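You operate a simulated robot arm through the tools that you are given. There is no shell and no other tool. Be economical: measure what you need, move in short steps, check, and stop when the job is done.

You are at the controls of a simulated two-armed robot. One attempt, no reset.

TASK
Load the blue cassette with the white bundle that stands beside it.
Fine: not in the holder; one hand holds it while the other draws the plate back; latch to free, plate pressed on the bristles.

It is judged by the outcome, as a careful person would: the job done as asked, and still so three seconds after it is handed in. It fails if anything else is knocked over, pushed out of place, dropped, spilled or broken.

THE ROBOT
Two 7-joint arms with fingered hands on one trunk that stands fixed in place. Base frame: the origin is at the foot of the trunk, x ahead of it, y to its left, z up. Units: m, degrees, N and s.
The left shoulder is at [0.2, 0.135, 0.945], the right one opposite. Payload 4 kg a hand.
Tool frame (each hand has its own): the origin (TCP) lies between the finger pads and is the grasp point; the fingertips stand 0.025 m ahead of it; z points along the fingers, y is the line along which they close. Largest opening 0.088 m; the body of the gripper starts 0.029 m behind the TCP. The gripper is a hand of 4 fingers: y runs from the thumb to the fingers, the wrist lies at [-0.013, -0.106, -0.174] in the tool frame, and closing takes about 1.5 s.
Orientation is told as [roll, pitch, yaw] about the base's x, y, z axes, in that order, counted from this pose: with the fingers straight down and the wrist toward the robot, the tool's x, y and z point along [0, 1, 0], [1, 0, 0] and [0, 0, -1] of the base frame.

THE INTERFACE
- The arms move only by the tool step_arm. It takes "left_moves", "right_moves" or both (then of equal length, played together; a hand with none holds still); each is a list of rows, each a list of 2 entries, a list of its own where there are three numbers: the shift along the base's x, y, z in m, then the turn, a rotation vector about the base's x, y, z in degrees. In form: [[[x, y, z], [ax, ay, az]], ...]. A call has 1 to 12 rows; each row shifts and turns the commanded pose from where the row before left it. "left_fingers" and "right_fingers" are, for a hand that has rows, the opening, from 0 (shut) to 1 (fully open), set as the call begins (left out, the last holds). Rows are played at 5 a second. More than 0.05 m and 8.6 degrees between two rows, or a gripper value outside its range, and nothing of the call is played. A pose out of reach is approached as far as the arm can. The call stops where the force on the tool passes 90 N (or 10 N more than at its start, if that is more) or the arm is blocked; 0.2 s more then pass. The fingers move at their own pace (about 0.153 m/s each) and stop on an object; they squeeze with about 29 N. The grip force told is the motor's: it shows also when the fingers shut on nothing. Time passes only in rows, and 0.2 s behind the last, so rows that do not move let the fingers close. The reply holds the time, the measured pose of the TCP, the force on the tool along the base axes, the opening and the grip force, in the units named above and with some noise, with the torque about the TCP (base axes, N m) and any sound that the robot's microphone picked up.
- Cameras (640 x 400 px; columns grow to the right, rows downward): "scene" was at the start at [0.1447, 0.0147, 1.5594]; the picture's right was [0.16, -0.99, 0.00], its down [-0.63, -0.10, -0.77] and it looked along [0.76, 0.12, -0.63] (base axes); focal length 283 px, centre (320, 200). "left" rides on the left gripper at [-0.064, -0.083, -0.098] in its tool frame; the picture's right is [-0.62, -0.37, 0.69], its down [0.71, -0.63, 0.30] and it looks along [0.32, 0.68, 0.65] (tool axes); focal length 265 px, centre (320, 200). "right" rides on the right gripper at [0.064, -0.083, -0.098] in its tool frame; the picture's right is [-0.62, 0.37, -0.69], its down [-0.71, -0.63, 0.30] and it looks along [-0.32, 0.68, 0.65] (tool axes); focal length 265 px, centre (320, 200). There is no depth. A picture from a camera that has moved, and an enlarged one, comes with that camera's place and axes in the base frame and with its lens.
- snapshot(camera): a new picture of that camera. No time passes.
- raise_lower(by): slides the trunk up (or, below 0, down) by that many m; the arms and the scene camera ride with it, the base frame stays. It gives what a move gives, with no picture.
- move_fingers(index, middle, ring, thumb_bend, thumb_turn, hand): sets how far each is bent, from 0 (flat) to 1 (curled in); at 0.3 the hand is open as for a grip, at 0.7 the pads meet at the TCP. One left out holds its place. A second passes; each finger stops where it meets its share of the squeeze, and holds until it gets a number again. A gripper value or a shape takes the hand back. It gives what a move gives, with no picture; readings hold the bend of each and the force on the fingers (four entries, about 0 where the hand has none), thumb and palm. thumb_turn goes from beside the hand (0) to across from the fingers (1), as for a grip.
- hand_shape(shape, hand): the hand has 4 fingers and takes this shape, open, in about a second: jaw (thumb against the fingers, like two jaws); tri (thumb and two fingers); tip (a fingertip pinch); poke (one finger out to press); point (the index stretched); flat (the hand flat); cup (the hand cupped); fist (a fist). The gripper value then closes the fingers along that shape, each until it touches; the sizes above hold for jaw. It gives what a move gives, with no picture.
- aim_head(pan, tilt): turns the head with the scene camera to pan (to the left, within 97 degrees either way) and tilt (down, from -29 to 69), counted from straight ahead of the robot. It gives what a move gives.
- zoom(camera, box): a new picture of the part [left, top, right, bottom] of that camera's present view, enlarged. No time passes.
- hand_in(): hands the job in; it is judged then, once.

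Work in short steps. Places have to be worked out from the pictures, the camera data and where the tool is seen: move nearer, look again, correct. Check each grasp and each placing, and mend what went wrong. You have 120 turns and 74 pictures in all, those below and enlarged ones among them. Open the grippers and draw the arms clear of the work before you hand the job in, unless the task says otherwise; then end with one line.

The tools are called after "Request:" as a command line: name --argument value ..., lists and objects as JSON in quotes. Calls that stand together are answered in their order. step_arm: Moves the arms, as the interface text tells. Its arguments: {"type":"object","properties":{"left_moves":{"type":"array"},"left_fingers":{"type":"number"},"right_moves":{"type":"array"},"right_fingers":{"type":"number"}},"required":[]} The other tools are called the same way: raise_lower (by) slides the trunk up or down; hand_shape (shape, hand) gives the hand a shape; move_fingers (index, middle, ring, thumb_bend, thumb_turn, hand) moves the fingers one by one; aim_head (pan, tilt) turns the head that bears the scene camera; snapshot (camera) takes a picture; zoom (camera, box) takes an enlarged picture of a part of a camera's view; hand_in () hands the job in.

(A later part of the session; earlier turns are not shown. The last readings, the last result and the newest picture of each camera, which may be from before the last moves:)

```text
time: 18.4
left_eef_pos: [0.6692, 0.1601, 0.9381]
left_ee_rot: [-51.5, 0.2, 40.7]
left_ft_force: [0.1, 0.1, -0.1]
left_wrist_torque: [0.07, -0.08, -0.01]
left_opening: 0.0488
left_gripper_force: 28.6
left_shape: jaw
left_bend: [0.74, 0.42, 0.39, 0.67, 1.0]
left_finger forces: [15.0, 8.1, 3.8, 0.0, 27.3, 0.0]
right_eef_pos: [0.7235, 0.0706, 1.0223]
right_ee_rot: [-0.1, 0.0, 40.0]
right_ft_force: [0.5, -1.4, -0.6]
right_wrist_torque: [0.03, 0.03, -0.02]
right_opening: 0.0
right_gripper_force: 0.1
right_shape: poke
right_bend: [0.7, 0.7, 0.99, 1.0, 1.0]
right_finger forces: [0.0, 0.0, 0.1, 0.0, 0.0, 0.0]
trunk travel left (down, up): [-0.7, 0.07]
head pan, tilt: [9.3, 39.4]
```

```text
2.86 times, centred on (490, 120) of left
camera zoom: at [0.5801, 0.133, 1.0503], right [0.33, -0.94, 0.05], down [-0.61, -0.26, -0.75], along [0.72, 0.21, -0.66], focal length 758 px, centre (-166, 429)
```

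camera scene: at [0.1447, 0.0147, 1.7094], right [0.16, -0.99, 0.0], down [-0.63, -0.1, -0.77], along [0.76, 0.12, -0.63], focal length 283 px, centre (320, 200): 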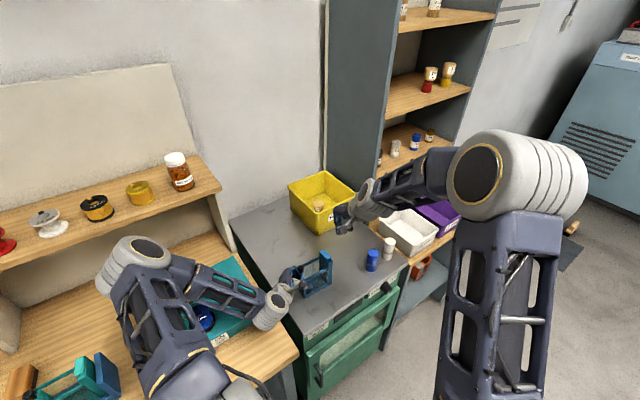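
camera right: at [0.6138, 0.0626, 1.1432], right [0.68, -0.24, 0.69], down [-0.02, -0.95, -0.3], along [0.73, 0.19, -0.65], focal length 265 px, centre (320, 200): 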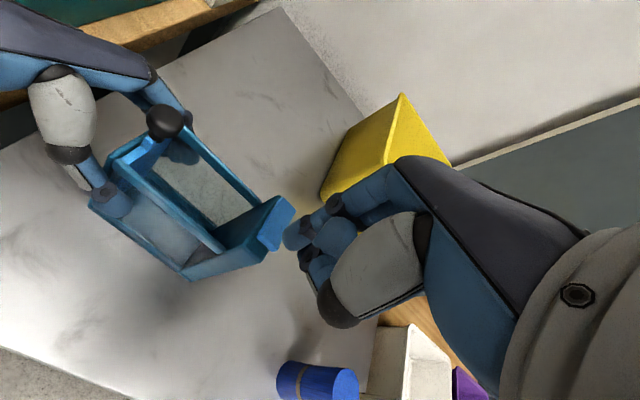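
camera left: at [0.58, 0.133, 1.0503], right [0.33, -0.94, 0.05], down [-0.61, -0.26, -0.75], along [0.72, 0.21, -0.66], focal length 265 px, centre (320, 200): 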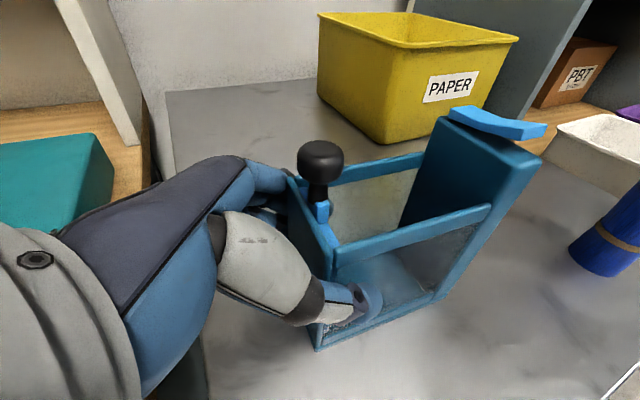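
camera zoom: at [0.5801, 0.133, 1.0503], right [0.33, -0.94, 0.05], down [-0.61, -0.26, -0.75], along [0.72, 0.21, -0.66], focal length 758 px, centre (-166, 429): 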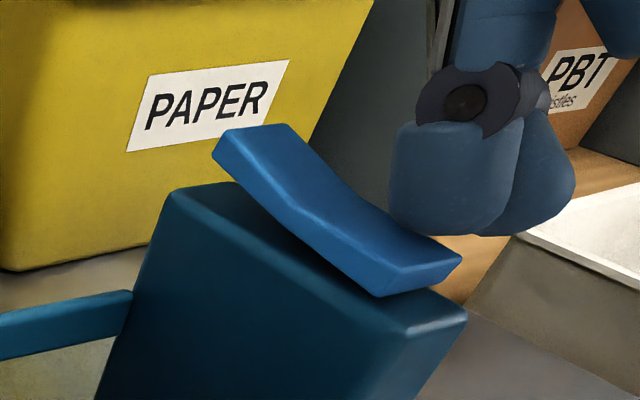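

The rocker is tipping over. I'll press a few more mm to seat it, then lift off.

Request:
step_arm --right_moves '[[[0, 0, -0.003], [0, 0, 0]], [[0, 0, -0.003], [0, 0, 0]], [[0, 0, 0], [0, 0, 0]]]'

Request:
step_arm --right_moves '[[[0, 0, 0.02], [0, 0, 0]], [[0, 0, 0.02], [0, 0, 0]], [[0, 0, 0], [0, 0, 0]]]'

Request:
zoom --camera "left" --box '[280, 50, 600, 250]'

```text
time: 19.2
left_eef_pos: [0.669, 0.1601, 0.9391]
left_ee_rot: [-51.5, 0.1, 40.9]
left_ft_force: [3.4, -2.7, -0.3]
left_wrist_torque: [0.07, -0.1, 0.03]
left_opening: 0.0488
left_gripper_force: 29.6
left_shape: jaw
left_bend: [0.74, 0.42, 0.39, 0.67, 1.0]
left_finger forces: [15.5, 8.3, 4.1, 0.0, 26.8, 0.0]
right_eef_pos: [0.7238, 0.071, 1.0189]
right_ee_rot: [-0.2, -0.2, 40.0]
right_ft_force: [-3.9, 0.3, 24.4]
right_wrist_torque: [0.14, 0.09, 0.04]
right_opening: 0.0
right_gripper_force: 0.0
right_shape: poke
right_bend: [0.7, 0.7, 0.99, 1.0, 1.0]
right_finger forces: [24.8, 0.0, 0.0, 0.0, 0.1, 0.1]
trunk travel left (down, up): [-0.7, 0.07]
head pan, tilt: [9.3, 39.4]
```

```text
time: 20.1
left_eef_pos: [0.6683, 0.1591, 0.9381]
left_ee_rot: [-51.4, 0.2, 40.8]
left_ft_force: [-0.7, 0.9, 0.0]
left_wrist_torque: [0.05, -0.05, 0.03]
left_opening: 0.0489
left_gripper_force: 28.9
left_shape: jaw
left_bend: [0.74, 0.42, 0.39, 0.67, 1.0]
left_finger forces: [14.9, 8.0, 3.8, 0.0, 27.4, 0.0]
right_eef_pos: [0.7216, 0.0714, 1.057]
right_ee_rot: [0.1, 0.1, 40.0]
right_ft_force: [-0.4, 0.1, 0.2]
right_wrist_torque: [0.02, -0.02, 0.03]
right_opening: 0.0
right_gripper_force: 0.0
right_shape: poke
right_bend: [0.7, 0.7, 0.99, 1.0, 1.0]
right_finger forces: [0.1, 0.0, 0.0, 0.1, 0.1, 0.1]
trunk travel left (down, up): [-0.7, 0.07]
head pan, tilt: [9.3, 39.4]
```

```text
2.00 times, centred on (440, 150) of left
camera zoom: at [0.58, 0.1331, 1.0502], right [0.33, -0.94, 0.05], down [-0.61, -0.26, -0.75], along [0.72, 0.21, -0.66], focal length 531 px, centre (80, 300)
```

zoom: 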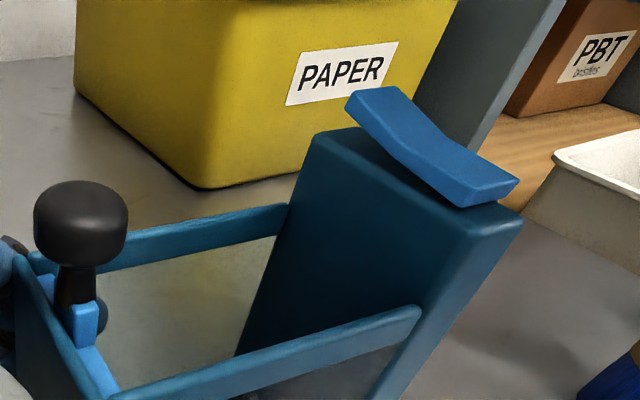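

The latch stays flipped to hold. Now for the knob: I'll curl the middle finger so only the index sticks out, and move the hand above the spot just behind the knob on its low-wall side.

Request:
move_fingers --hand "right" --middle 1

Request:
step_arm --right_moves '[[[0, 0, 0.03], [0, 0, 6]], [[-0.012, 0.02, 0], [0, 0, 6]], [[-0.012, 0.02, 0], [0, 0, 6]], [[-0.012, 0.02, 0], [0, 0, 6]], [[-0.012, 0.022, 0], [0, 0, 6]], [[-0.012, 0.023, 0], [0, 0, 0]], [[0, 0, 0], [0, 0, 0]]]'

Request:
snapshot --camera "left"

Request:
zoom --camera "scene" --box '[240, 200, 400, 310]'

```text
time: 21.1
left_eef_pos: [0.6694, 0.1608, 0.9376]
left_ee_rot: [-51.5, 0.2, 40.7]
left_ft_force: [-0.5, 0.7, -0.2]
left_wrist_torque: [0.07, -0.06, -0.01]
left_opening: 0.0483
left_gripper_force: 28.7
left_shape: jaw
left_bend: [0.74, 0.42, 0.39, 0.67, 1.0]
left_finger forces: [15.0, 8.2, 3.7, 0.0, 27.3, 0.0]
right_eef_pos: [0.7226, 0.0712, 1.0562]
right_ee_rot: [-0.1, 0.1, 40.0]
right_ft_force: [0.1, 0.0, -0.3]
right_wrist_torque: [0.01, 0.0, 0.03]
right_opening: 0.0228
right_gripper_force: 0.2
right_shape: fingers
right_bend: [0.7, 1.0, 0.99, 1.0, 1.0]
right_finger forces: [0.0, 0.0, 0.1, 0.0, 0.0, 0.1]
trunk travel left (down, up): [-0.7, 0.07]
head pan, tilt: [9.3, 39.4]
```

```text
time: 22.6
left_eef_pos: [0.6687, 0.1604, 0.9382]
left_ee_rot: [-51.5, 0.1, 40.8]
left_ft_force: [0.2, -0.3, 0.1]
left_wrist_torque: [0.05, -0.04, 0.03]
left_opening: 0.0487
left_gripper_force: 28.7
left_shape: jaw
left_bend: [0.74, 0.42, 0.39, 0.67, 1.0]
left_finger forces: [15.1, 8.1, 3.8, 0.0, 27.1, 0.0]
right_eef_pos: [0.6624, 0.1752, 1.0871]
right_ee_rot: [0.0, 0.1, 70.1]
right_ft_force: [0.8, -0.3, 0.2]
right_wrist_torque: [0.0, 0.03, -0.01]
right_opening: 0.0231
right_gripper_force: 0.1
right_shape: fingers
right_bend: [0.7, 1.0, 0.99, 1.0, 1.0]
right_finger forces: [0.0, 0.0, 0.0, 0.1, 0.0, 0.1]
trunk travel left (down, up): [-0.7, 0.07]
head pan, tilt: [9.3, 39.4]
```

```text
36 pictures are left
camera left: at [0.5801, 0.1329, 1.0503], right [0.33, -0.94, 0.05], down [-0.61, -0.26, -0.75], along [0.72, 0.21, -0.66], focal length 265 px, centre (320, 200)
```

left: 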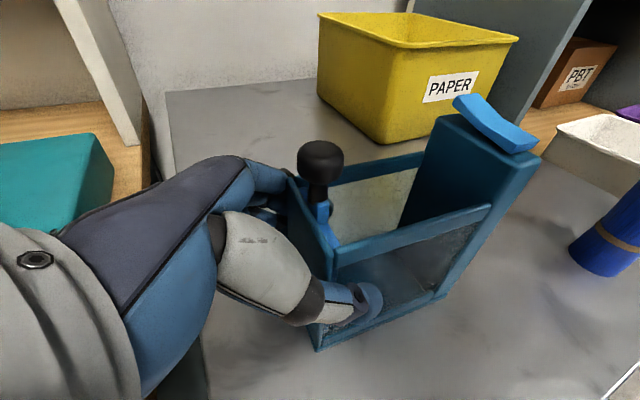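

```text
3.64 times, centred on (320, 255) of scene
camera zoom: at [0.1448, 0.0147, 1.7094], right [0.16, -0.99, 0.0], down [-0.63, -0.1, -0.77], along [0.76, 0.12, -0.63], focal length 1028 px, centre (320, 0)
```

zoom: 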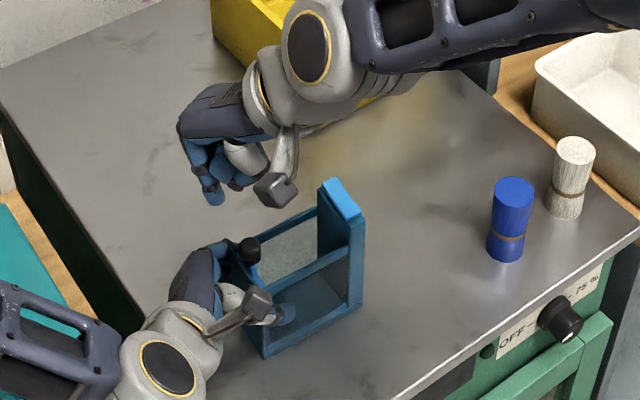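

The fingertip is at (0.658, 0.182), as planned. I'll lower it to just behind the knob, with the tip at z≈0.979.

Request:
step_arm --right_moves '[[[0, 0, -0.03], [0, 0, 0]], [[0, 0, -0.03], [0, 0, 0]], [[0, 0, -0.02], [0, 0, 0]], [[0, 0, 0], [0, 0, 0]]]'

Request:
zoom --camera "left" --box '[200, 50, 560, 275]'

Request:
zoom --camera "scene" --box '[260, 230, 350, 300]'

```text
time: 23.6
left_eef_pos: [0.6684, 0.1594, 0.9388]
left_ee_rot: [-51.5, 0.2, 40.8]
left_ft_force: [-1.0, 0.5, -0.9]
left_wrist_torque: [0.01, -0.03, -0.01]
left_opening: 0.0487
left_gripper_force: 29.1
left_shape: jaw
left_bend: [0.74, 0.42, 0.39, 0.67, 1.0]
left_finger forces: [15.0, 8.0, 3.9, 0.1, 27.3, 0.0]
right_eef_pos: [0.6631, 0.1765, 1.0062]
right_ee_rot: [0.0, 0.0, 69.9]
right_ft_force: [-0.3, 0.6, 0.4]
right_wrist_torque: [-0.03, 0.02, 0.0]
right_opening: 0.0229
right_gripper_force: 0.1
right_shape: fingers
right_bend: [0.7, 1.0, 0.99, 1.0, 1.0]
right_finger forces: [0.0, 0.1, 0.0, 0.0, 0.0, 0.0]
trunk travel left (down, up): [-0.7, 0.07]
head pan, tilt: [9.3, 39.4]
```

```text
1.78 times, centred on (380, 162) of left
camera zoom: at [0.58, 0.133, 1.0503], right [0.33, -0.94, 0.05], down [-0.61, -0.26, -0.75], along [0.72, 0.21, -0.66], focal length 472 px, centre (213, 267)
```

zoom: 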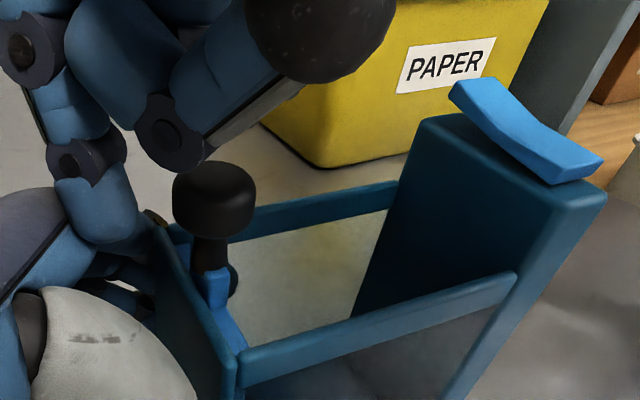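

```text
5.71 times, centred on (305, 265) of scene
camera zoom: at [0.1448, 0.0147, 1.7094], right [0.16, -0.99, 0.0], down [-0.63, -0.1, -0.77], along [0.76, 0.12, -0.63], focal length 1616 px, centre (406, -171)
```

zoom: 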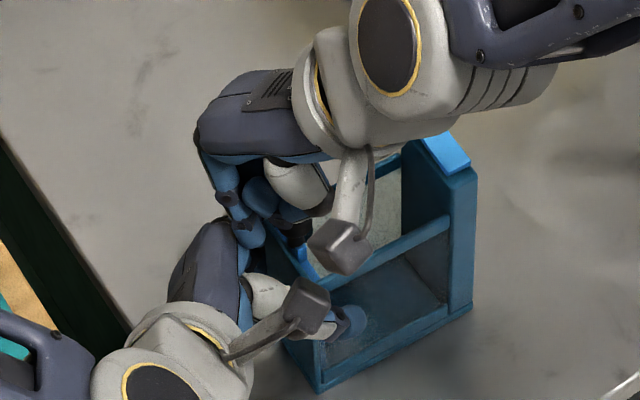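

The index sits behind the knob. I'll push along the long axis toward the tall block and watch the forces.

Request:
step_arm --right_moves '[[[0.0052, -0.006, 0], [0, 0, 0]], [[0.0052, -0.006, 0], [0, 0, 0]], [[0.0052, -0.006, 0], [0, 0, 0]], [[0.0039, -0.0045, 0], [0, 0, 0]], [[0, 0, 0], [0, 0, 0]]]'

Request:
zoom --camera "left" --box '[200, 50, 560, 275]'

```text
time: 24.9
left_eef_pos: [0.6687, 0.1592, 0.9384]
left_ee_rot: [-51.5, 0.2, 40.8]
left_ft_force: [2.3, -4.0, 2.3]
left_wrist_torque: [0.09, -0.1, -0.04]
left_opening: 0.0486
left_gripper_force: 28.9
left_shape: jaw
left_bend: [0.74, 0.42, 0.39, 0.67, 1.0]
left_finger forces: [15.0, 7.9, 3.7, 0.0, 27.0, 0.0]
right_eef_pos: [0.6842, 0.153, 1.0082]
right_ee_rot: [0.0, 0.0, 70.1]
right_ft_force: [-3.2, 4.3, -0.4]
right_wrist_torque: [0.06, 0.06, 0.01]
right_opening: 0.0248
right_gripper_force: 2.1
right_shape: fingers
right_bend: [0.7, 1.0, 0.99, 1.0, 1.0]
right_finger forces: [4.6, 0.0, 0.0, 0.1, 0.0, 0.1]
trunk travel left (down, up): [-0.7, 0.07]
head pan, tilt: [9.3, 39.4]
```

```text
1.78 times, centred on (380, 162) of left
camera zoom: at [0.58, 0.1329, 1.0505], right [0.33, -0.94, 0.05], down [-0.61, -0.26, -0.75], along [0.72, 0.21, -0.66], focal length 472 px, centre (213, 267)
```

zoom: 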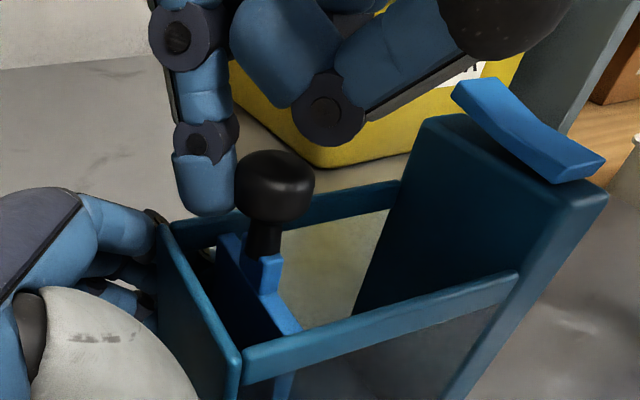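

The plate slides against a spring of about 5 N, so the mechanism is as I thought. I'll continue about 25 mm, watching clearance to the rocker.

Request:
step_arm --right_moves '[[[0.0052, -0.006, 0], [0, 0, 0]], [[0.0052, -0.006, 0], [0, 0, 0]], [[0.0052, -0.006, 0], [0, 0, 0]], [[0, 0, 0], [0, 0, 0]]]'

Request:
zoom --camera "left" --box '[200, 50, 560, 275]'

```text
time: 25.9
left_eef_pos: [0.6677, 0.1598, 0.9377]
left_ee_rot: [-51.5, 0.2, 40.8]
left_ft_force: [3.8, -4.5, 2.5]
left_wrist_torque: [0.03, -0.15, -0.07]
left_opening: 0.0486
left_gripper_force: 29.1
left_shape: jaw
left_bend: [0.74, 0.42, 0.39, 0.67, 0.99]
left_finger forces: [15.2, 7.8, 3.5, 0.1, 26.6, 0.0]
right_eef_pos: [0.6986, 0.1355, 1.0077]
right_ee_rot: [0.0, -0.1, 70.0]
right_ft_force: [-4.4, 4.2, -0.6]
right_wrist_torque: [0.04, 0.07, 0.01]
right_opening: 0.0255
right_gripper_force: 2.4
right_shape: fingers
right_bend: [0.7, 1.0, 0.99, 1.0, 1.0]
right_finger forces: [4.7, 0.1, 0.1, 0.0, 0.1, 0.0]
trunk travel left (down, up): [-0.7, 0.07]
head pan, tilt: [9.3, 39.4]
```

```text
1.78 times, centred on (380, 162) of left
camera zoom: at [0.58, 0.133, 1.0504], right [0.33, -0.94, 0.05], down [-0.61, -0.26, -0.75], along [0.72, 0.21, -0.66], focal length 472 px, centre (213, 267)
```

zoom: 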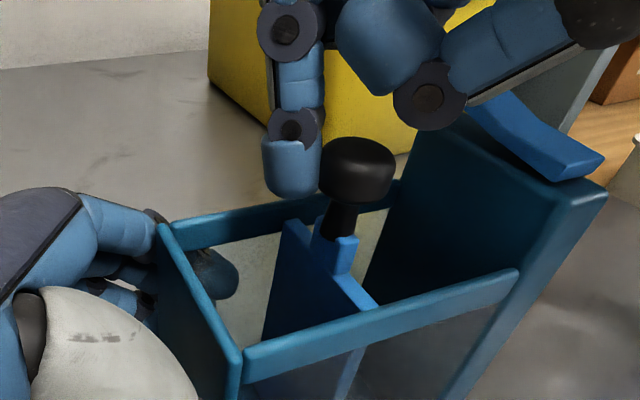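

Displacement is about 41 mm. I'll push another ~8 mm for slack, then check whether the latch holds.

Request:
step_arm --right_moves '[[[0.0033, -0.0038, 0.001], [0, 0, 0]], [[0.0026, -0.003, 0.001], [0, 0, 0]], [[0, 0, 0], [0, 0, 0]]]'

Request:
zoom --camera "left" --box '[200, 50, 560, 275]'

```text
time: 26.6
left_eef_pos: [0.6684, 0.1592, 0.9378]
left_ee_rot: [-51.5, 0.2, 40.8]
left_ft_force: [3.4, -4.6, 4.0]
left_wrist_torque: [0.06, -0.17, -0.05]
left_opening: 0.0486
left_gripper_force: 28.8
left_shape: jaw
left_bend: [0.74, 0.42, 0.39, 0.67, 0.99]
left_finger forces: [15.0, 7.7, 3.7, 0.1, 26.9, 0.0]
right_eef_pos: [0.7051, 0.1294, 1.0096]
right_ee_rot: [0.0, 0.0, 70.0]
right_ft_force: [-3.9, 5.0, -1.1]
right_wrist_torque: [0.12, 0.08, -0.03]
right_opening: 0.0259
right_gripper_force: 2.1
right_shape: fingers
right_bend: [0.7, 1.0, 0.99, 1.0, 1.0]
right_finger forces: [5.2, 0.0, 0.0, 0.0, 0.0, 0.1]
trunk travel left (down, up): [-0.7, 0.07]
head pan, tilt: [9.3, 39.4]
```

```text
1.78 times, centred on (380, 162) of left
camera zoom: at [0.58, 0.1329, 1.0504], right [0.33, -0.94, 0.05], down [-0.61, -0.26, -0.75], along [0.72, 0.21, -0.66], focal length 472 px, centre (213, 267)
```

zoom: 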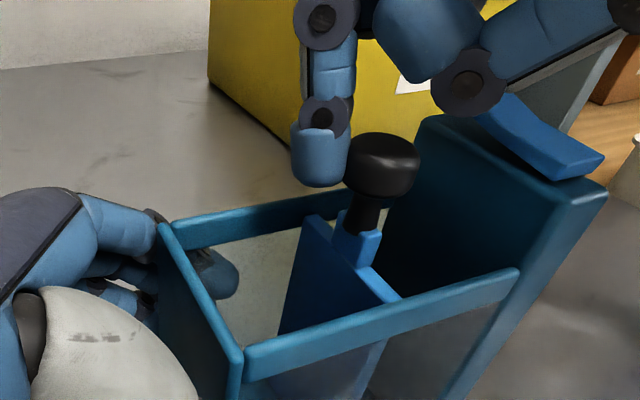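

Now a test: I'll back the finger off along the axis to see whether the plate stays.

Request:
step_arm --right_moves '[[[-0.0033, 0.0038, 0], [0, 0, 0]], [[-0.0033, 0.0038, 0], [0, 0, 0]], [[0, 0, 0], [0, 0, 0]]]'

Request:
zoom --camera "left" --box '[200, 50, 560, 275]'

```text
time: 27.4
left_eef_pos: [0.6687, 0.1589, 0.9371]
left_ee_rot: [-51.4, 0.2, 40.8]
left_ft_force: [-0.5, -1.4, -0.1]
left_wrist_torque: [0.09, -0.09, -0.09]
left_opening: 0.0488
left_gripper_force: 28.8
left_shape: jaw
left_bend: [0.74, 0.42, 0.39, 0.67, 1.0]
left_finger forces: [14.7, 7.9, 4.1, 0.0, 28.1, 0.0]
right_eef_pos: [0.7005, 0.1351, 1.0106]
right_ee_rot: [0.0, 0.0, 70.0]
right_ft_force: [-0.4, 1.2, 0.2]
right_wrist_torque: [0.02, -0.02, -0.02]
right_opening: 0.0232
right_gripper_force: 0.6
right_shape: fingers
right_bend: [0.7, 1.0, 0.99, 1.0, 1.0]
right_finger forces: [0.8, 0.1, 0.0, 0.0, 0.1, 0.1]
trunk travel left (down, up): [-0.7, 0.07]
head pan, tilt: [9.3, 39.4]
```

```text
1.78 times, centred on (380, 162) of left
camera zoom: at [0.5799, 0.1331, 1.0501], right [0.33, -0.94, 0.05], down [-0.61, -0.26, -0.75], along [0.72, 0.21, -0.66], focal length 472 px, centre (213, 267)
```

zoom: 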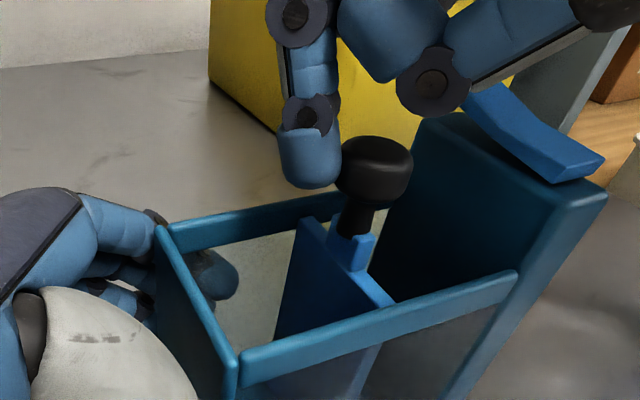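

Force fell to nearly zero and the plate stayed: the latch acts as a ratchet. I'll withdraw the finger and lift clear.

Request:
step_arm --right_moves '[[[-0.007, 0.008, 0], [0, 0, 0]], [[0, 0, 0.03], [0, 0, 0]], [[0, 0, 0.04], [0, 0, 0]], [[0.01, -0.04, 0.02], [0, 0, 0]], [[0.01, -0.04, 0], [0, 0, 0]], [[0.01, -0.04, 0], [0, 0, 0]], [[0, 0, 0], [0, 0, 0]]]'

Request:
snapshot --camera "left"

Request:
zoom --camera "scene" --box '[270, 220, 420, 310]'

```text
time: 29.1
left_eef_pos: [0.6677, 0.1602, 0.938]
left_ee_rot: [-51.4, 0.1, 40.8]
left_ft_force: [-1.4, 0.5, 0.2]
left_wrist_torque: [0.08, -0.09, -0.02]
left_opening: 0.0486
left_gripper_force: 28.8
left_shape: jaw
left_bend: [0.74, 0.42, 0.39, 0.67, 1.0]
left_finger forces: [15.2, 7.9, 4.1, 0.0, 27.7, 0.0]
right_eef_pos: [0.7215, 0.0226, 1.1021]
right_ee_rot: [0.0, 0.0, 70.1]
right_ft_force: [-0.1, 0.0, 0.4]
right_wrist_torque: [0.01, 0.03, 0.0]
right_opening: 0.0226
right_gripper_force: 0.1
right_shape: fingers
right_bend: [0.7, 1.0, 0.99, 1.0, 1.0]
right_finger forces: [0.1, 0.0, 0.0, 0.1, 0.0, 0.0]
trunk travel left (down, up): [-0.7, 0.07]
head pan, tilt: [9.3, 39.4]
```

```text
28 pictures are left
camera left: at [0.58, 0.1331, 1.0503], right [0.33, -0.94, 0.05], down [-0.61, -0.26, -0.75], along [0.72, 0.21, -0.66], focal length 265 px, centre (320, 200)
```

left: 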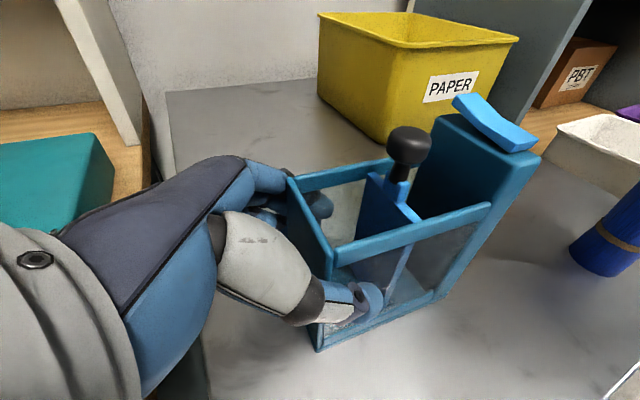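

```text
4.27 times, centred on (345, 265) of scene
camera zoom: at [0.1447, 0.0148, 1.7095], right [0.16, -0.99, 0.0], down [-0.63, -0.1, -0.77], along [0.76, 0.12, -0.63], focal length 1207 px, centre (213, -77)
```

zoom: 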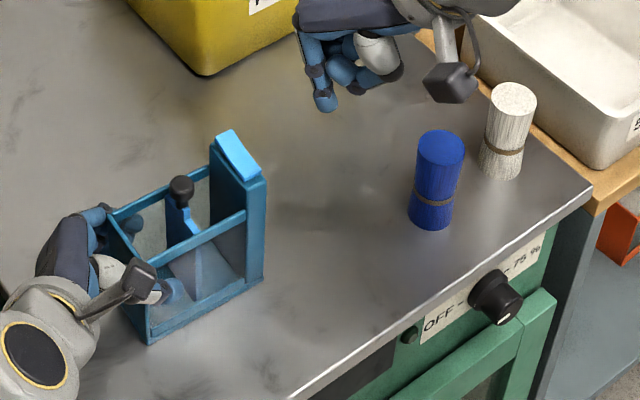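

The ratchet holds the plate with a gap of about 45 mm for a bundle of about 39 mm. The left hand keeps holding the cassette. I'll open the right hand in jaw shape and move it above the white bundle with its closing line along the cassette's width.

Request:
step_arm --right_moves '[[[0.005, -0.01, 0.025], [0, 0, -5]], [[0.03, -0.03, 0.01], [0, 0, -8]], [[0.03, -0.03, 0], [0, 0, -8]], [[0.03, -0.03, 0], [0, 0, -8]], [[0, 0, 0], [0, 0, 0]]]'

Request:
hand_shape --hand "right" --shape "jaw"

Request:
snapshot --camera "right"

Request:
zoom --camera "scene" --box '[330, 180, 450, 290]'

```text
time: 30.2
left_eef_pos: [0.6688, 0.1592, 0.9372]
left_ee_rot: [-51.5, 0.2, 40.9]
left_ft_force: [-0.9, -0.2, 0.3]
left_wrist_torque: [0.02, -0.05, 0.01]
left_opening: 0.049
left_gripper_force: 28.8
left_shape: jaw
left_bend: [0.74, 0.42, 0.39, 0.67, 1.0]
left_finger forces: [15.2, 8.1, 4.0, 0.0, 27.6, 0.1]
right_eef_pos: [0.8159, -0.0766, 1.1342]
right_ee_rot: [0.0, 0.1, 40.9]
right_ft_force: [-0.7, -0.1, 1.3]
right_wrist_torque: [0.02, 0.02, 0.03]
right_opening: 0.0228
right_gripper_force: 0.0
right_shape: fingers
right_bend: [0.7, 1.0, 0.99, 1.0, 1.0]
right_finger forces: [0.1, 0.0, 0.1, 0.0, 0.0, 0.0]
trunk travel left (down, up): [-0.7, 0.07]
head pan, tilt: [9.3, 39.4]
```

```text
time: 31.1
left_eef_pos: [0.6697, 0.1603, 0.9385]
left_ee_rot: [-51.5, 0.2, 40.7]
left_ft_force: [0.1, 0.3, 0.1]
left_wrist_torque: [0.05, -0.03, -0.03]
left_opening: 0.0488
left_gripper_force: 29.2
left_shape: jaw
left_bend: [0.74, 0.42, 0.39, 0.67, 1.0]
left_finger forces: [15.3, 8.0, 4.0, 0.0, 27.7, 0.0]
right_eef_pos: [0.8171, -0.0749, 1.1347]
right_ee_rot: [-0.1, 0.1, 40.9]
right_ft_force: [0.7, -0.7, 1.0]
right_wrist_torque: [-0.03, 0.0, -0.02]
right_opening: 0.0875
right_gripper_force: 0.1
right_shape: jaw
right_bend: [0.3, 0.3, 0.3, 0.3, 0.98]
right_finger forces: [0.0, 0.0, 0.0, 0.0, 0.0, 0.0]
trunk travel left (down, up): [-0.7, 0.07]
head pan, tilt: [9.3, 39.4]
```

```text
26 pictures are left
camera right: at [0.7112, -0.082, 1.2332], right [0.69, -0.23, 0.69], down [-0.01, -0.95, -0.3], along [0.73, 0.2, -0.65], focal length 265 px, centre (320, 200)
```

right: 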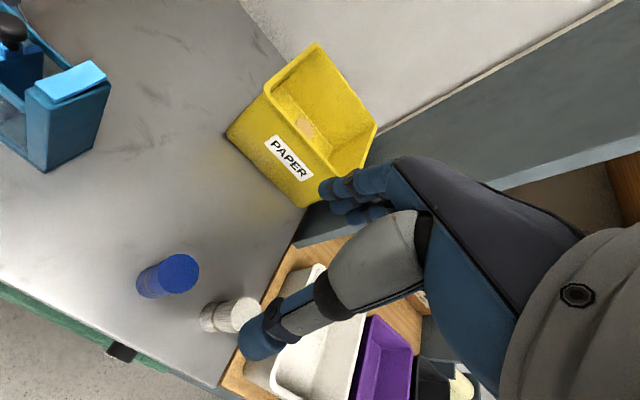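

```text
3.64 times, centred on (390, 235) of scene
camera zoom: at [0.1448, 0.0147, 1.7094], right [0.16, -0.99, 0.0], down [-0.63, -0.1, -0.77], along [0.76, 0.12, -0.63], focal length 1028 px, centre (66, 73)
```

zoom: 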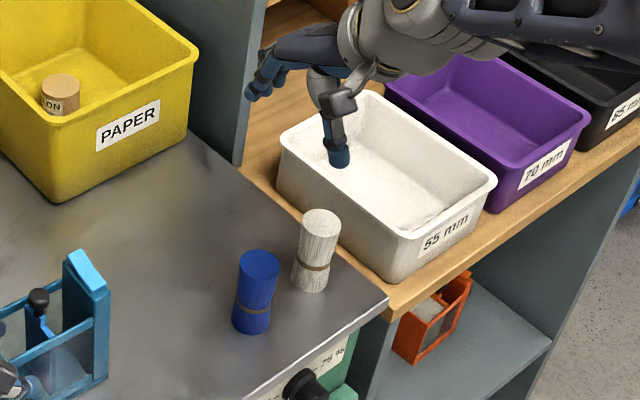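

Bundle at ≈(0.863, -0.126), and there is room beside the blue bundle and the bin rim. I'll move above it and check.

Request:
step_arm --right_moves '[[[0.023, -0.026, -0.025], [0, 0, 0]], [[0.023, -0.025, -0.025], [0, 0, 0]], [[0, 0, -0.04], [0, 0, 0]], [[0, 0, 0], [0, 0, 0]]]'

Request:
snapshot --camera "right"

Request:
zoom --camera "scene" --box '[330, 180, 450, 290]'

```text
time: 32.1
left_eef_pos: [0.6695, 0.1604, 0.9382]
left_ee_rot: [-51.5, 0.2, 40.8]
left_ft_force: [0.4, 0.6, 0.3]
left_wrist_torque: [0.09, -0.06, -0.01]
left_opening: 0.0485
left_gripper_force: 29.4
left_shape: jaw
left_bend: [0.74, 0.42, 0.39, 0.67, 1.0]
left_finger forces: [15.3, 8.1, 4.1, 0.0, 27.7, 0.0]
right_eef_pos: [0.8617, -0.1265, 1.0457]
right_ee_rot: [0.0, 0.1, 41.0]
right_ft_force: [0.1, 0.0, -0.3]
right_wrist_torque: [0.01, -0.01, 0.04]
right_opening: 0.0877
right_gripper_force: 0.1
right_shape: jaw
right_bend: [0.3, 0.3, 0.3, 0.3, 0.98]
right_finger forces: [0.0, 0.0, 0.0, 0.0, 0.0, 0.0]
trunk travel left (down, up): [-0.7, 0.07]
head pan, tilt: [9.3, 39.4]
```

```text
24 pictures are left
camera right: at [0.756, -0.1339, 1.1438], right [0.68, -0.23, 0.69], down [-0.01, -0.95, -0.3], along [0.73, 0.2, -0.65], focal length 265 px, centre (320, 200)
```

right: 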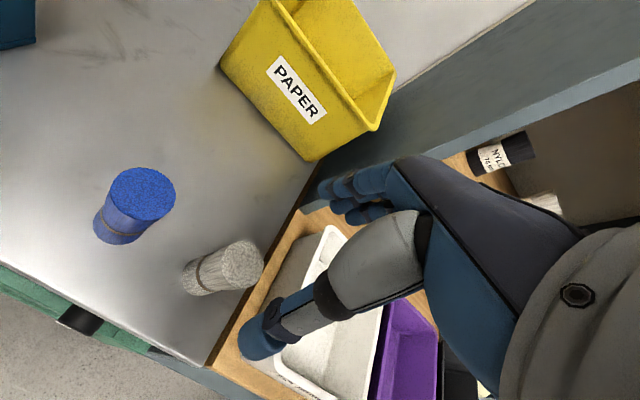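

```text
3.64 times, centred on (390, 235) of scene
camera zoom: at [0.1447, 0.0147, 1.7094], right [0.16, -0.99, 0.0], down [-0.63, -0.1, -0.77], along [0.76, 0.12, -0.63], focal length 1028 px, centre (66, 73)
```

zoom: 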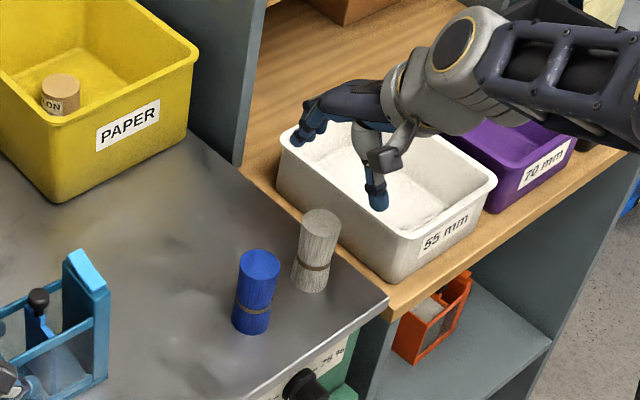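

Bundle centre ≈(0.861, -0.126), top ≈0.96, directly under the hand. I'll lower until the fingertips reach about 25 mm below the top.

Request:
step_arm --right_moves '[[[0, 0, -0.03], [0, 0, 0]], [[0, 0, -0.03], [0, 0, 0]], [[0, 0, -0.026], [0, 0, 0]], [[0, 0, 0], [0, 0, 0]]]'

Request:
snapshot --camera "right"

```text
time: 33.1
left_eef_pos: [0.6677, 0.1598, 0.9375]
left_ee_rot: [-51.5, 0.2, 40.7]
left_ft_force: [0.2, 0.1, 0.1]
left_wrist_torque: [0.05, -0.06, -0.01]
left_opening: 0.0487
left_gripper_force: 28.7
left_shape: jaw
left_bend: [0.74, 0.42, 0.39, 0.67, 1.0]
left_finger forces: [15.3, 8.1, 4.0, 0.0, 27.5, 0.0]
right_eef_pos: [0.8624, -0.1269, 0.9576]
right_ee_rot: [-0.1, 0.1, 41.0]
right_ft_force: [-0.1, -0.1, -0.7]
right_wrist_torque: [0.0, 0.01, -0.02]
right_opening: 0.0876
right_gripper_force: 0.1
right_shape: jaw
right_bend: [0.3, 0.3, 0.3, 0.3, 0.98]
right_finger forces: [0.0, 0.0, 0.0, 0.0, 0.0, 0.1]
trunk travel left (down, up): [-0.7, 0.07]
head pan, tilt: [9.3, 39.4]
```

```text
22 pictures are left
camera right: at [0.7569, -0.1342, 1.056], right [0.68, -0.23, 0.69], down [-0.01, -0.95, -0.3], along [0.73, 0.2, -0.65], focal length 265 px, centre (320, 200)
```

right: 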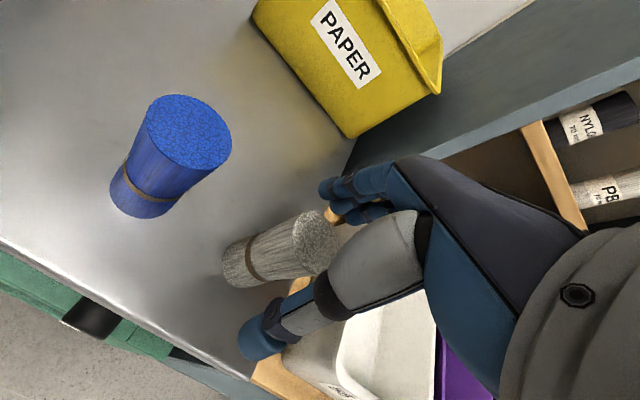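

The bundle's top is right between the pads, so I'll close the right hand.

Request:
step_arm --right_moves '[[[0, 0, 0], [0, 0, 0]], [[0, 0, 0], [0, 0, 0]], [[0, 0, 0], [0, 0, 0]], [[0, 0, 0], [0, 0, 0]], [[0, 0, 0], [0, 0, 0]], [[0, 0, 0], [0, 0, 0]], [[0, 0, 0], [0, 0, 0]]]' --right_fingers 0

Request:
step_arm --right_moves '[[[0, 0, 0.02], [0, 0, 0]], [[0, 0, 0.03], [0, 0, 0]], [[0, 0, 0.04], [0, 0, 0]], [[0, 0, 0.04], [0, 0, 0]], [[0, 0, 0], [0, 0, 0]]]'

Request:
snapshot --camera "right"

```text
time: 34.8
left_eef_pos: [0.6697, 0.1603, 0.9369]
left_ee_rot: [-51.4, 0.2, 40.8]
left_ft_force: [0.1, -1.0, -0.6]
left_wrist_torque: [0.04, -0.07, 0.02]
left_opening: 0.0487
left_gripper_force: 28.7
left_shape: jaw
left_bend: [0.74, 0.42, 0.39, 0.67, 1.0]
left_finger forces: [15.3, 8.1, 4.0, 0.1, 27.7, 0.1]
right_eef_pos: [0.8611, -0.1277, 0.9574]
right_ee_rot: [0.0, 0.0, 41.0]
right_ft_force: [-0.5, 0.4, 0.1]
right_wrist_torque: [0.02, 0.0, 0.02]
right_opening: 0.0305
right_gripper_force: 28.8
right_shape: jaw
right_bend: [0.74, 0.5, 0.56, 0.74, 1.0]
right_finger forces: [14.4, 10.1, 0.2, 0.0, 24.7, 0.0]
trunk travel left (down, up): [-0.7, 0.07]
head pan, tilt: [9.3, 39.4]
```

```text
time: 36.0
left_eef_pos: [0.669, 0.1591, 0.9381]
left_ee_rot: [-51.5, 0.2, 40.8]
left_ft_force: [-0.8, 0.3, -1.4]
left_wrist_torque: [0.07, -0.02, 0.01]
left_opening: 0.0487
left_gripper_force: 29.2
left_shape: jaw
left_bend: [0.74, 0.42, 0.39, 0.67, 1.0]
left_finger forces: [15.3, 8.1, 4.0, 0.0, 27.6, 0.0]
right_eef_pos: [0.8614, -0.1278, 1.0887]
right_ee_rot: [0.0, 0.0, 41.0]
right_ft_force: [0.6, 0.5, -0.5]
right_wrist_torque: [0.02, 0.0, 0.04]
right_opening: 0.0307
right_gripper_force: 28.9
right_shape: jaw
right_bend: [0.74, 0.5, 0.56, 0.74, 1.0]
right_finger forces: [14.4, 10.1, 0.2, 0.0, 24.8, 0.1]
trunk travel left (down, up): [-0.7, 0.07]
head pan, tilt: [9.3, 39.4]
```

```text
21 pictures are left
camera right: at [0.7573, -0.1348, 1.1878], right [0.69, -0.23, 0.69], down [-0.01, -0.95, -0.3], along [0.73, 0.2, -0.65], focal length 265 px, centre (320, 200)
```

right: 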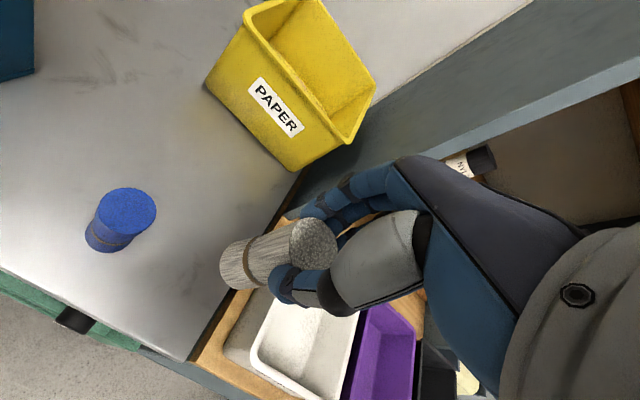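

The bundle is lifted and upright. Before carrying it over, I'll measure the cavity precisely in both views.

Request:
zoom --camera "scene" --box '[280, 235, 345, 305]'

Request:
zoom --camera "left" --box '[270, 90, 550, 265]'

```text
5.71 times, centred on (312, 270) of scene
camera zoom: at [0.1449, 0.0147, 1.7094], right [0.16, -0.99, 0.0], down [-0.63, -0.1, -0.77], along [0.76, 0.12, -0.63], focal length 1616 px, centre (363, -200)
```

zoom: 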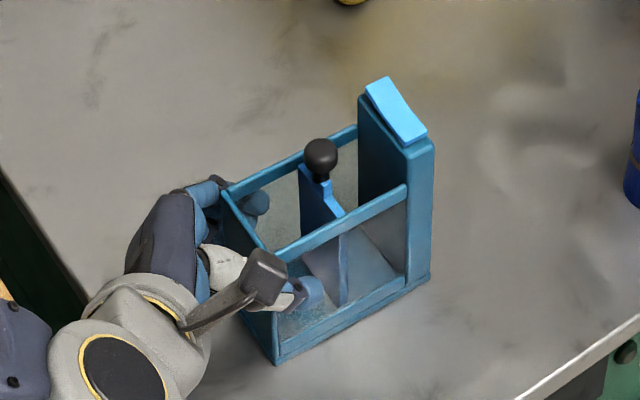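

```text
2.29 times, centred on (410, 178) of left
camera zoom: at [0.5801, 0.133, 1.0503], right [0.33, -0.94, 0.05], down [-0.61, -0.26, -0.75], along [0.72, 0.21, -0.66], focal length 607 px, centre (114, 251)
```

zoom: 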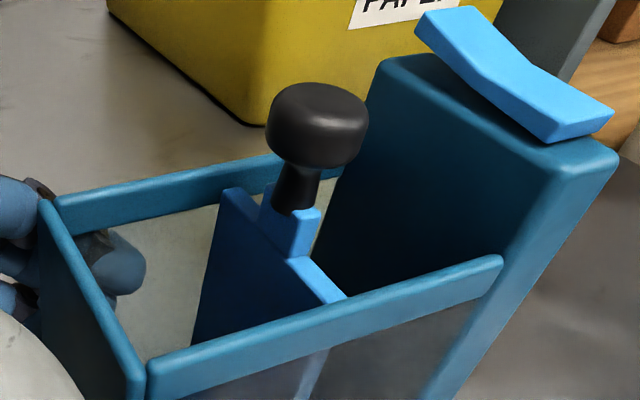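

From the two views the cavity centre is ≈(0.681, 0.145) with the rail top at ≈0.965. I'll raise the bundle to clear the latch, carry it over, and add 20° of yaw to keep the two wrist cameras apart.

Request:
step_arm --right_moves '[[[0, 0, 0.035], [0, 0, 0]], [[0, 0, 0.035], [0, 0, 0]], [[-0.0225, 0.034, 0], [0, 0, 2.5]], [[-0.0225, 0.034, 0], [0, 0, 2.5]], [[-0.0225, 0.034, 0], [0, 0, 2.5]], [[-0.0225, 0.034, 0], [0, 0, 2.5]], [[-0.0225, 0.034, 0], [0, 0, 2.5]], [[-0.0225, 0.034, 0], [0, 0, 2.5]], [[-0.0225, 0.034, 0], [0, 0, 2.5]], [[-0.0225, 0.034, 0], [0, 0, 2.5]], [[0, 0, 0], [0, 0, 0]]]'

Request:
snapshot --camera "left"

Request:
zoom --camera "scene" --box '[250, 190, 370, 300]'

```text
time: 38.4
left_eef_pos: [0.6687, 0.1601, 0.9376]
left_ee_rot: [-51.6, 0.1, 40.9]
left_ft_force: [0.4, -0.8, -0.4]
left_wrist_torque: [0.06, -0.03, -0.03]
left_opening: 0.0488
left_gripper_force: 28.2
left_shape: jaw
left_bend: [0.74, 0.42, 0.39, 0.67, 1.0]
left_finger forces: [15.4, 8.2, 4.0, 0.1, 27.6, 0.0]
right_eef_pos: [0.6816, 0.1449, 1.1608]
right_ee_rot: [0.0, 0.0, 61.0]
right_ft_force: [-0.2, -0.2, -0.9]
right_wrist_torque: [0.02, 0.02, -0.01]
right_opening: 0.0306
right_gripper_force: 29.0
right_shape: jaw
right_bend: [0.74, 0.5, 0.56, 0.74, 1.0]
right_finger forces: [14.4, 10.2, 0.4, 0.1, 24.7, 0.0]
trunk travel left (down, up): [-0.7, 0.07]
head pan, tilt: [9.3, 39.4]
```

```text
18 pictures are left
camera left: at [0.5801, 0.1329, 1.0503], right [0.33, -0.94, 0.05], down [-0.61, -0.26, -0.75], along [0.72, 0.21, -0.66], focal length 265 px, centre (320, 200)
```

left: 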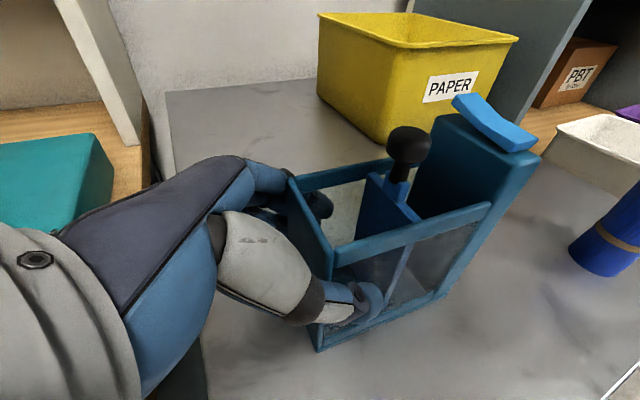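

```text
3.64 times, centred on (310, 245) of scene
camera zoom: at [0.1449, 0.0146, 1.7094], right [0.16, -0.99, 0.0], down [-0.63, -0.1, -0.77], along [0.76, 0.12, -0.63], focal length 1028 px, centre (356, 36)
```

zoom: 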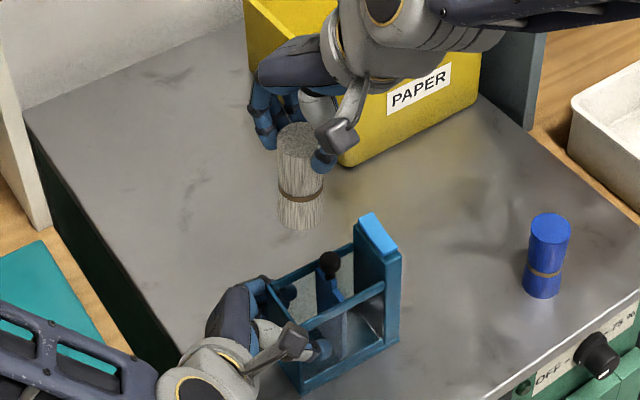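

Good alignment from above. I'll lower until the bundle's bottom is just above the rails, then check in the left camera.

Request:
step_arm --right_moves '[[[-0.001, 0.001, -0.035], [0, 0, 0]], [[0, 0, -0.035], [0, 0, 0]], [[0, 0, 0], [0, 0, 0]]]'

Request:
zoom --camera "left" --box '[250, 40, 530, 275]'

Request:
zoom --camera "scene" --box '[275, 215, 345, 290]'

```text
time: 39.1
left_eef_pos: [0.6689, 0.1599, 0.9383]
left_ee_rot: [-51.5, 0.3, 40.7]
left_ft_force: [1.4, -1.3, 0.1]
left_wrist_torque: [0.08, -0.1, -0.02]
left_opening: 0.0487
left_gripper_force: 29.4
left_shape: jaw
left_bend: [0.74, 0.42, 0.39, 0.67, 1.0]
left_finger forces: [15.3, 8.4, 4.3, 0.0, 27.7, 0.1]
right_eef_pos: [0.6816, 0.1466, 1.0912]
right_ee_rot: [-0.2, 0.0, 61.2]
right_ft_force: [-2.4, 0.9, 9.4]
right_wrist_torque: [-0.04, 0.05, 0.03]
right_opening: 0.0317
right_gripper_force: 29.3
right_shape: jaw
right_bend: [0.74, 0.5, 0.56, 0.75, 1.0]
right_finger forces: [16.5, 10.8, 0.3, 0.0, 27.2, 0.0]
trunk travel left (down, up): [-0.7, 0.07]
head pan, tilt: [9.3, 39.4]
```

```text
1.70 times, centred on (390, 158) of left
camera zoom: at [0.5799, 0.133, 1.0504], right [0.33, -0.94, 0.05], down [-0.61, -0.26, -0.75], along [0.72, 0.21, -0.66], focal length 452 px, centre (201, 272)
```

zoom: 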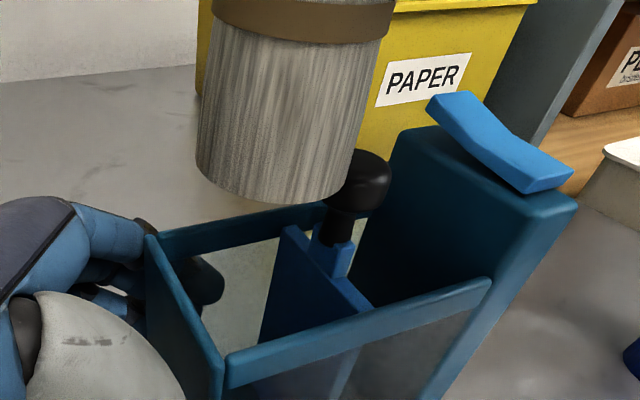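

```text
5.33 times, centred on (310, 252) of scene
camera zoom: at [0.1445, 0.0147, 1.7096], right [0.16, -0.99, 0.0], down [-0.63, -0.1, -0.77], along [0.76, 0.12, -0.63], focal length 1508 px, centre (373, -80)
```

zoom: 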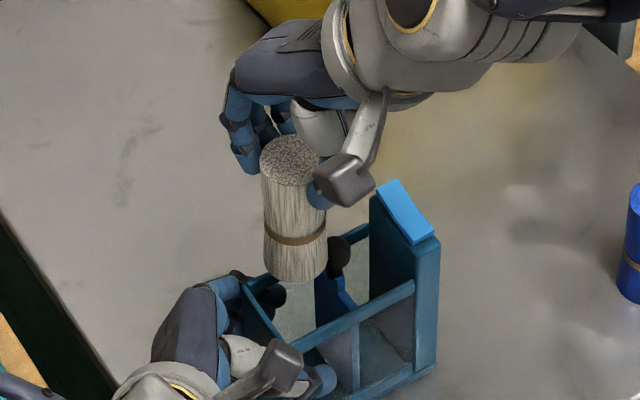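

The 9 N upward force shows the bundle's rim resting on the knob: the plate needs to go further back. I'll set the bundle back where it stood, then push the plate a bit more.

Request:
step_arm --right_moves '[[[0, 0, 0.035], [0, 0, 0]], [[0, 0, 0.035], [0, 0, 0]], [[0.0225, -0.034, 0], [0, 0, -2.5]], [[0.0225, -0.034, 0], [0, 0, -2.5]], [[0.0225, -0.034, 0], [0, 0, -2.5]], [[0.0225, -0.034, 0], [0, 0, -2.5]], [[0.0225, -0.034, 0], [0, 0, -2.5]], [[0.0225, -0.034, 0], [0, 0, -2.5]], [[0.0225, -0.034, 0], [0, 0, -2.5]], [[0.0225, -0.036, 0], [0, 0, -2.5]], [[0, 0, 0], [0, 0, 0]]]'

Request:
step_arm --right_moves '[[[0, 0, -0.05], [0, 0, 0]], [[0, 0, -0.05], [0, 0, 0]], [[0, 0, -0.05], [0, 0, 0]], [[0, 0, -0.03], [0, 0, 0]], [[0, 0, -0.01], [0, 0, 0]], [[0, 0, 0], [0, 0, 0]]]'

Request:
snapshot --camera "right"

```text
time: 41.5
left_eef_pos: [0.6686, 0.1597, 0.9385]
left_ee_rot: [-51.6, 0.1, 40.8]
left_ft_force: [0.1, 0.1, -0.9]
left_wrist_torque: [0.03, -0.08, -0.02]
left_opening: 0.0486
left_gripper_force: 29.4
left_shape: jaw
left_bend: [0.74, 0.42, 0.39, 0.67, 1.0]
left_finger forces: [15.1, 8.3, 4.2, 0.1, 27.8, 0.0]
right_eef_pos: [0.8622, -0.1298, 1.1609]
right_ee_rot: [0.0, 0.1, 41.0]
right_ft_force: [-0.3, -0.2, -1.2]
right_wrist_torque: [-0.01, 0.02, -0.03]
right_opening: 0.0309
right_gripper_force: 29.1
right_shape: jaw
right_bend: [0.74, 0.5, 0.56, 0.75, 1.0]
right_finger forces: [15.1, 10.2, 0.4, 0.0, 25.4, 0.0]
trunk travel left (down, up): [-0.7, 0.07]
head pan, tilt: [9.3, 39.4]
```

```text
time: 43.0
left_eef_pos: [0.6691, 0.16, 0.9382]
left_ee_rot: [-51.5, 0.2, 40.8]
left_ft_force: [-0.8, -1.2, 0.1]
left_wrist_torque: [0.06, -0.05, -0.03]
left_opening: 0.0489
left_gripper_force: 29.0
left_shape: jaw
left_bend: [0.74, 0.42, 0.39, 0.67, 1.0]
left_finger forces: [15.3, 8.1, 4.1, 0.0, 27.8, 0.0]
right_eef_pos: [0.8607, -0.1284, 0.9681]
right_ee_rot: [0.0, 0.0, 41.0]
right_ft_force: [-0.5, -0.2, -0.7]
right_wrist_torque: [0.0, 0.01, 0.01]
right_opening: 0.0308
right_gripper_force: 29.1
right_shape: jaw
right_bend: [0.74, 0.5, 0.56, 0.75, 1.0]
right_finger forces: [14.8, 10.1, 0.4, 0.0, 25.2, 0.0]
trunk travel left (down, up): [-0.7, 0.07]
head pan, tilt: [9.3, 39.4]
```

```text
14 pictures are left
camera right: at [0.7553, -0.1344, 1.0672], right [0.68, -0.23, 0.69], down [-0.01, -0.95, -0.3], along [0.73, 0.2, -0.65], focal length 265 px, centre (320, 200)
```

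right: 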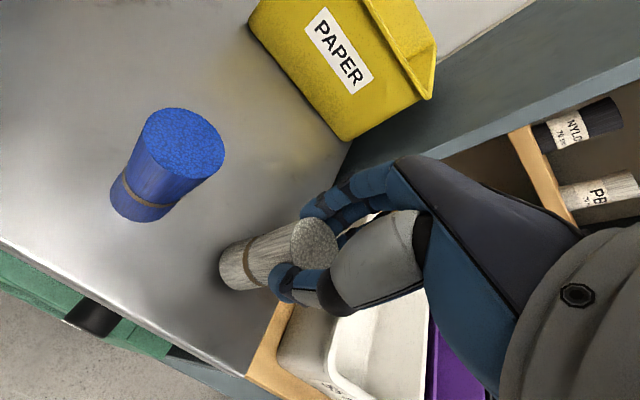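

The bundle is upright and about 1 cm above the table. I'll lower it in small steps to contact.

Request:
step_arm --right_moves '[[[0, 0, -0.004], [0, 0, 0]], [[0, 0, -0.003], [0, 0, 0]], [[0, 0, -0.002], [0, 0, 0]], [[0, 0, 0], [0, 0, 0]]]'

```text
time: 44.0
left_eef_pos: [0.6683, 0.161, 0.9373]
left_ee_rot: [-51.5, 0.2, 40.8]
left_ft_force: [0.0, -0.3, -0.1]
left_wrist_torque: [0.06, -0.07, 0.02]
left_opening: 0.049
left_gripper_force: 29.0
left_shape: jaw
left_bend: [0.74, 0.42, 0.39, 0.67, 1.0]
left_finger forces: [15.3, 8.3, 4.2, 0.0, 27.8, 0.0]
right_eef_pos: [0.8609, -0.1284, 0.96]
right_ee_rot: [0.1, 0.0, 41.1]
right_ft_force: [0.8, -0.3, -0.8]
right_wrist_torque: [-0.01, -0.02, -0.01]
right_opening: 0.0312
right_gripper_force: 28.8
right_shape: jaw
right_bend: [0.74, 0.5, 0.56, 0.75, 1.0]
right_finger forces: [14.8, 10.2, 0.4, 0.2, 25.1, 0.0]
trunk travel left (down, up): [-0.7, 0.07]
head pan, tilt: [9.3, 39.4]
```

No contact yet, so I'll lower a little more.

Request:
step_arm --right_moves '[[[0, 0, -0.0015], [0, 0, 0]], [[0, 0, -0.001], [0, 0, 0]], [[0, 0, -0.0005], [0, 0, 0]], [[0, 0, 0], [0, 0, 0]]]'

```text
time: 45.0
left_eef_pos: [0.6689, 0.1593, 0.9373]
left_ee_rot: [-51.6, 0.2, 40.8]
left_ft_force: [0.6, 0.1, 0.1]
left_wrist_torque: [0.07, -0.08, 0.02]
left_opening: 0.0485
left_gripper_force: 29.1
left_shape: jaw
left_bend: [0.74, 0.42, 0.39, 0.67, 1.0]
left_finger forces: [15.3, 8.3, 4.1, 0.1, 27.8, 0.0]
right_eef_pos: [0.8607, -0.1284, 0.9564]
right_ee_rot: [0.0, 0.0, 40.9]
right_ft_force: [-0.4, -0.7, -0.7]
right_wrist_torque: [0.03, 0.02, 0.01]
right_opening: 0.0313
right_gripper_force: 28.9
right_shape: jaw
right_bend: [0.74, 0.5, 0.56, 0.75, 1.0]
right_finger forces: [14.8, 10.1, 0.4, 0.1, 25.0, 0.0]
trunk travel left (down, up): [-0.7, 0.07]
head pan, tilt: [9.3, 39.4]
```

Still no clear contact force; I'll go down another 3 mm slowly.

Request:
step_arm --right_moves '[[[0, 0, -0.001], [0, 0, 0]], [[0, 0, -0.001], [0, 0, 0]], [[0, 0, -0.001], [0, 0, 0]], [[0, 0, 0], [0, 0, 0]]]'

```text
time: 46.0
left_eef_pos: [0.6682, 0.1608, 0.938]
left_ee_rot: [-51.5, 0.2, 40.7]
left_ft_force: [0.5, 0.1, -0.1]
left_wrist_torque: [0.05, 0.0, -0.03]
left_opening: 0.0488
left_gripper_force: 28.8
left_shape: jaw
left_bend: [0.74, 0.42, 0.39, 0.67, 1.0]
left_finger forces: [15.4, 8.2, 4.2, 0.0, 27.5, 0.0]
right_eef_pos: [0.8624, -0.1274, 0.9542]
right_ee_rot: [-0.2, 0.0, 41.0]
right_ft_force: [-1.5, 4.3, 16.2]
right_wrist_torque: [0.01, 0.03, -0.01]
right_opening: 0.0316
right_gripper_force: 29.1
right_shape: jaw
right_bend: [0.74, 0.5, 0.56, 0.75, 1.0]
right_finger forces: [18.1, 11.5, 0.3, 0.0, 27.8, 0.1]
trunk travel left (down, up): [-0.7, 0.07]
head pan, tilt: [9.3, 39.4]
```

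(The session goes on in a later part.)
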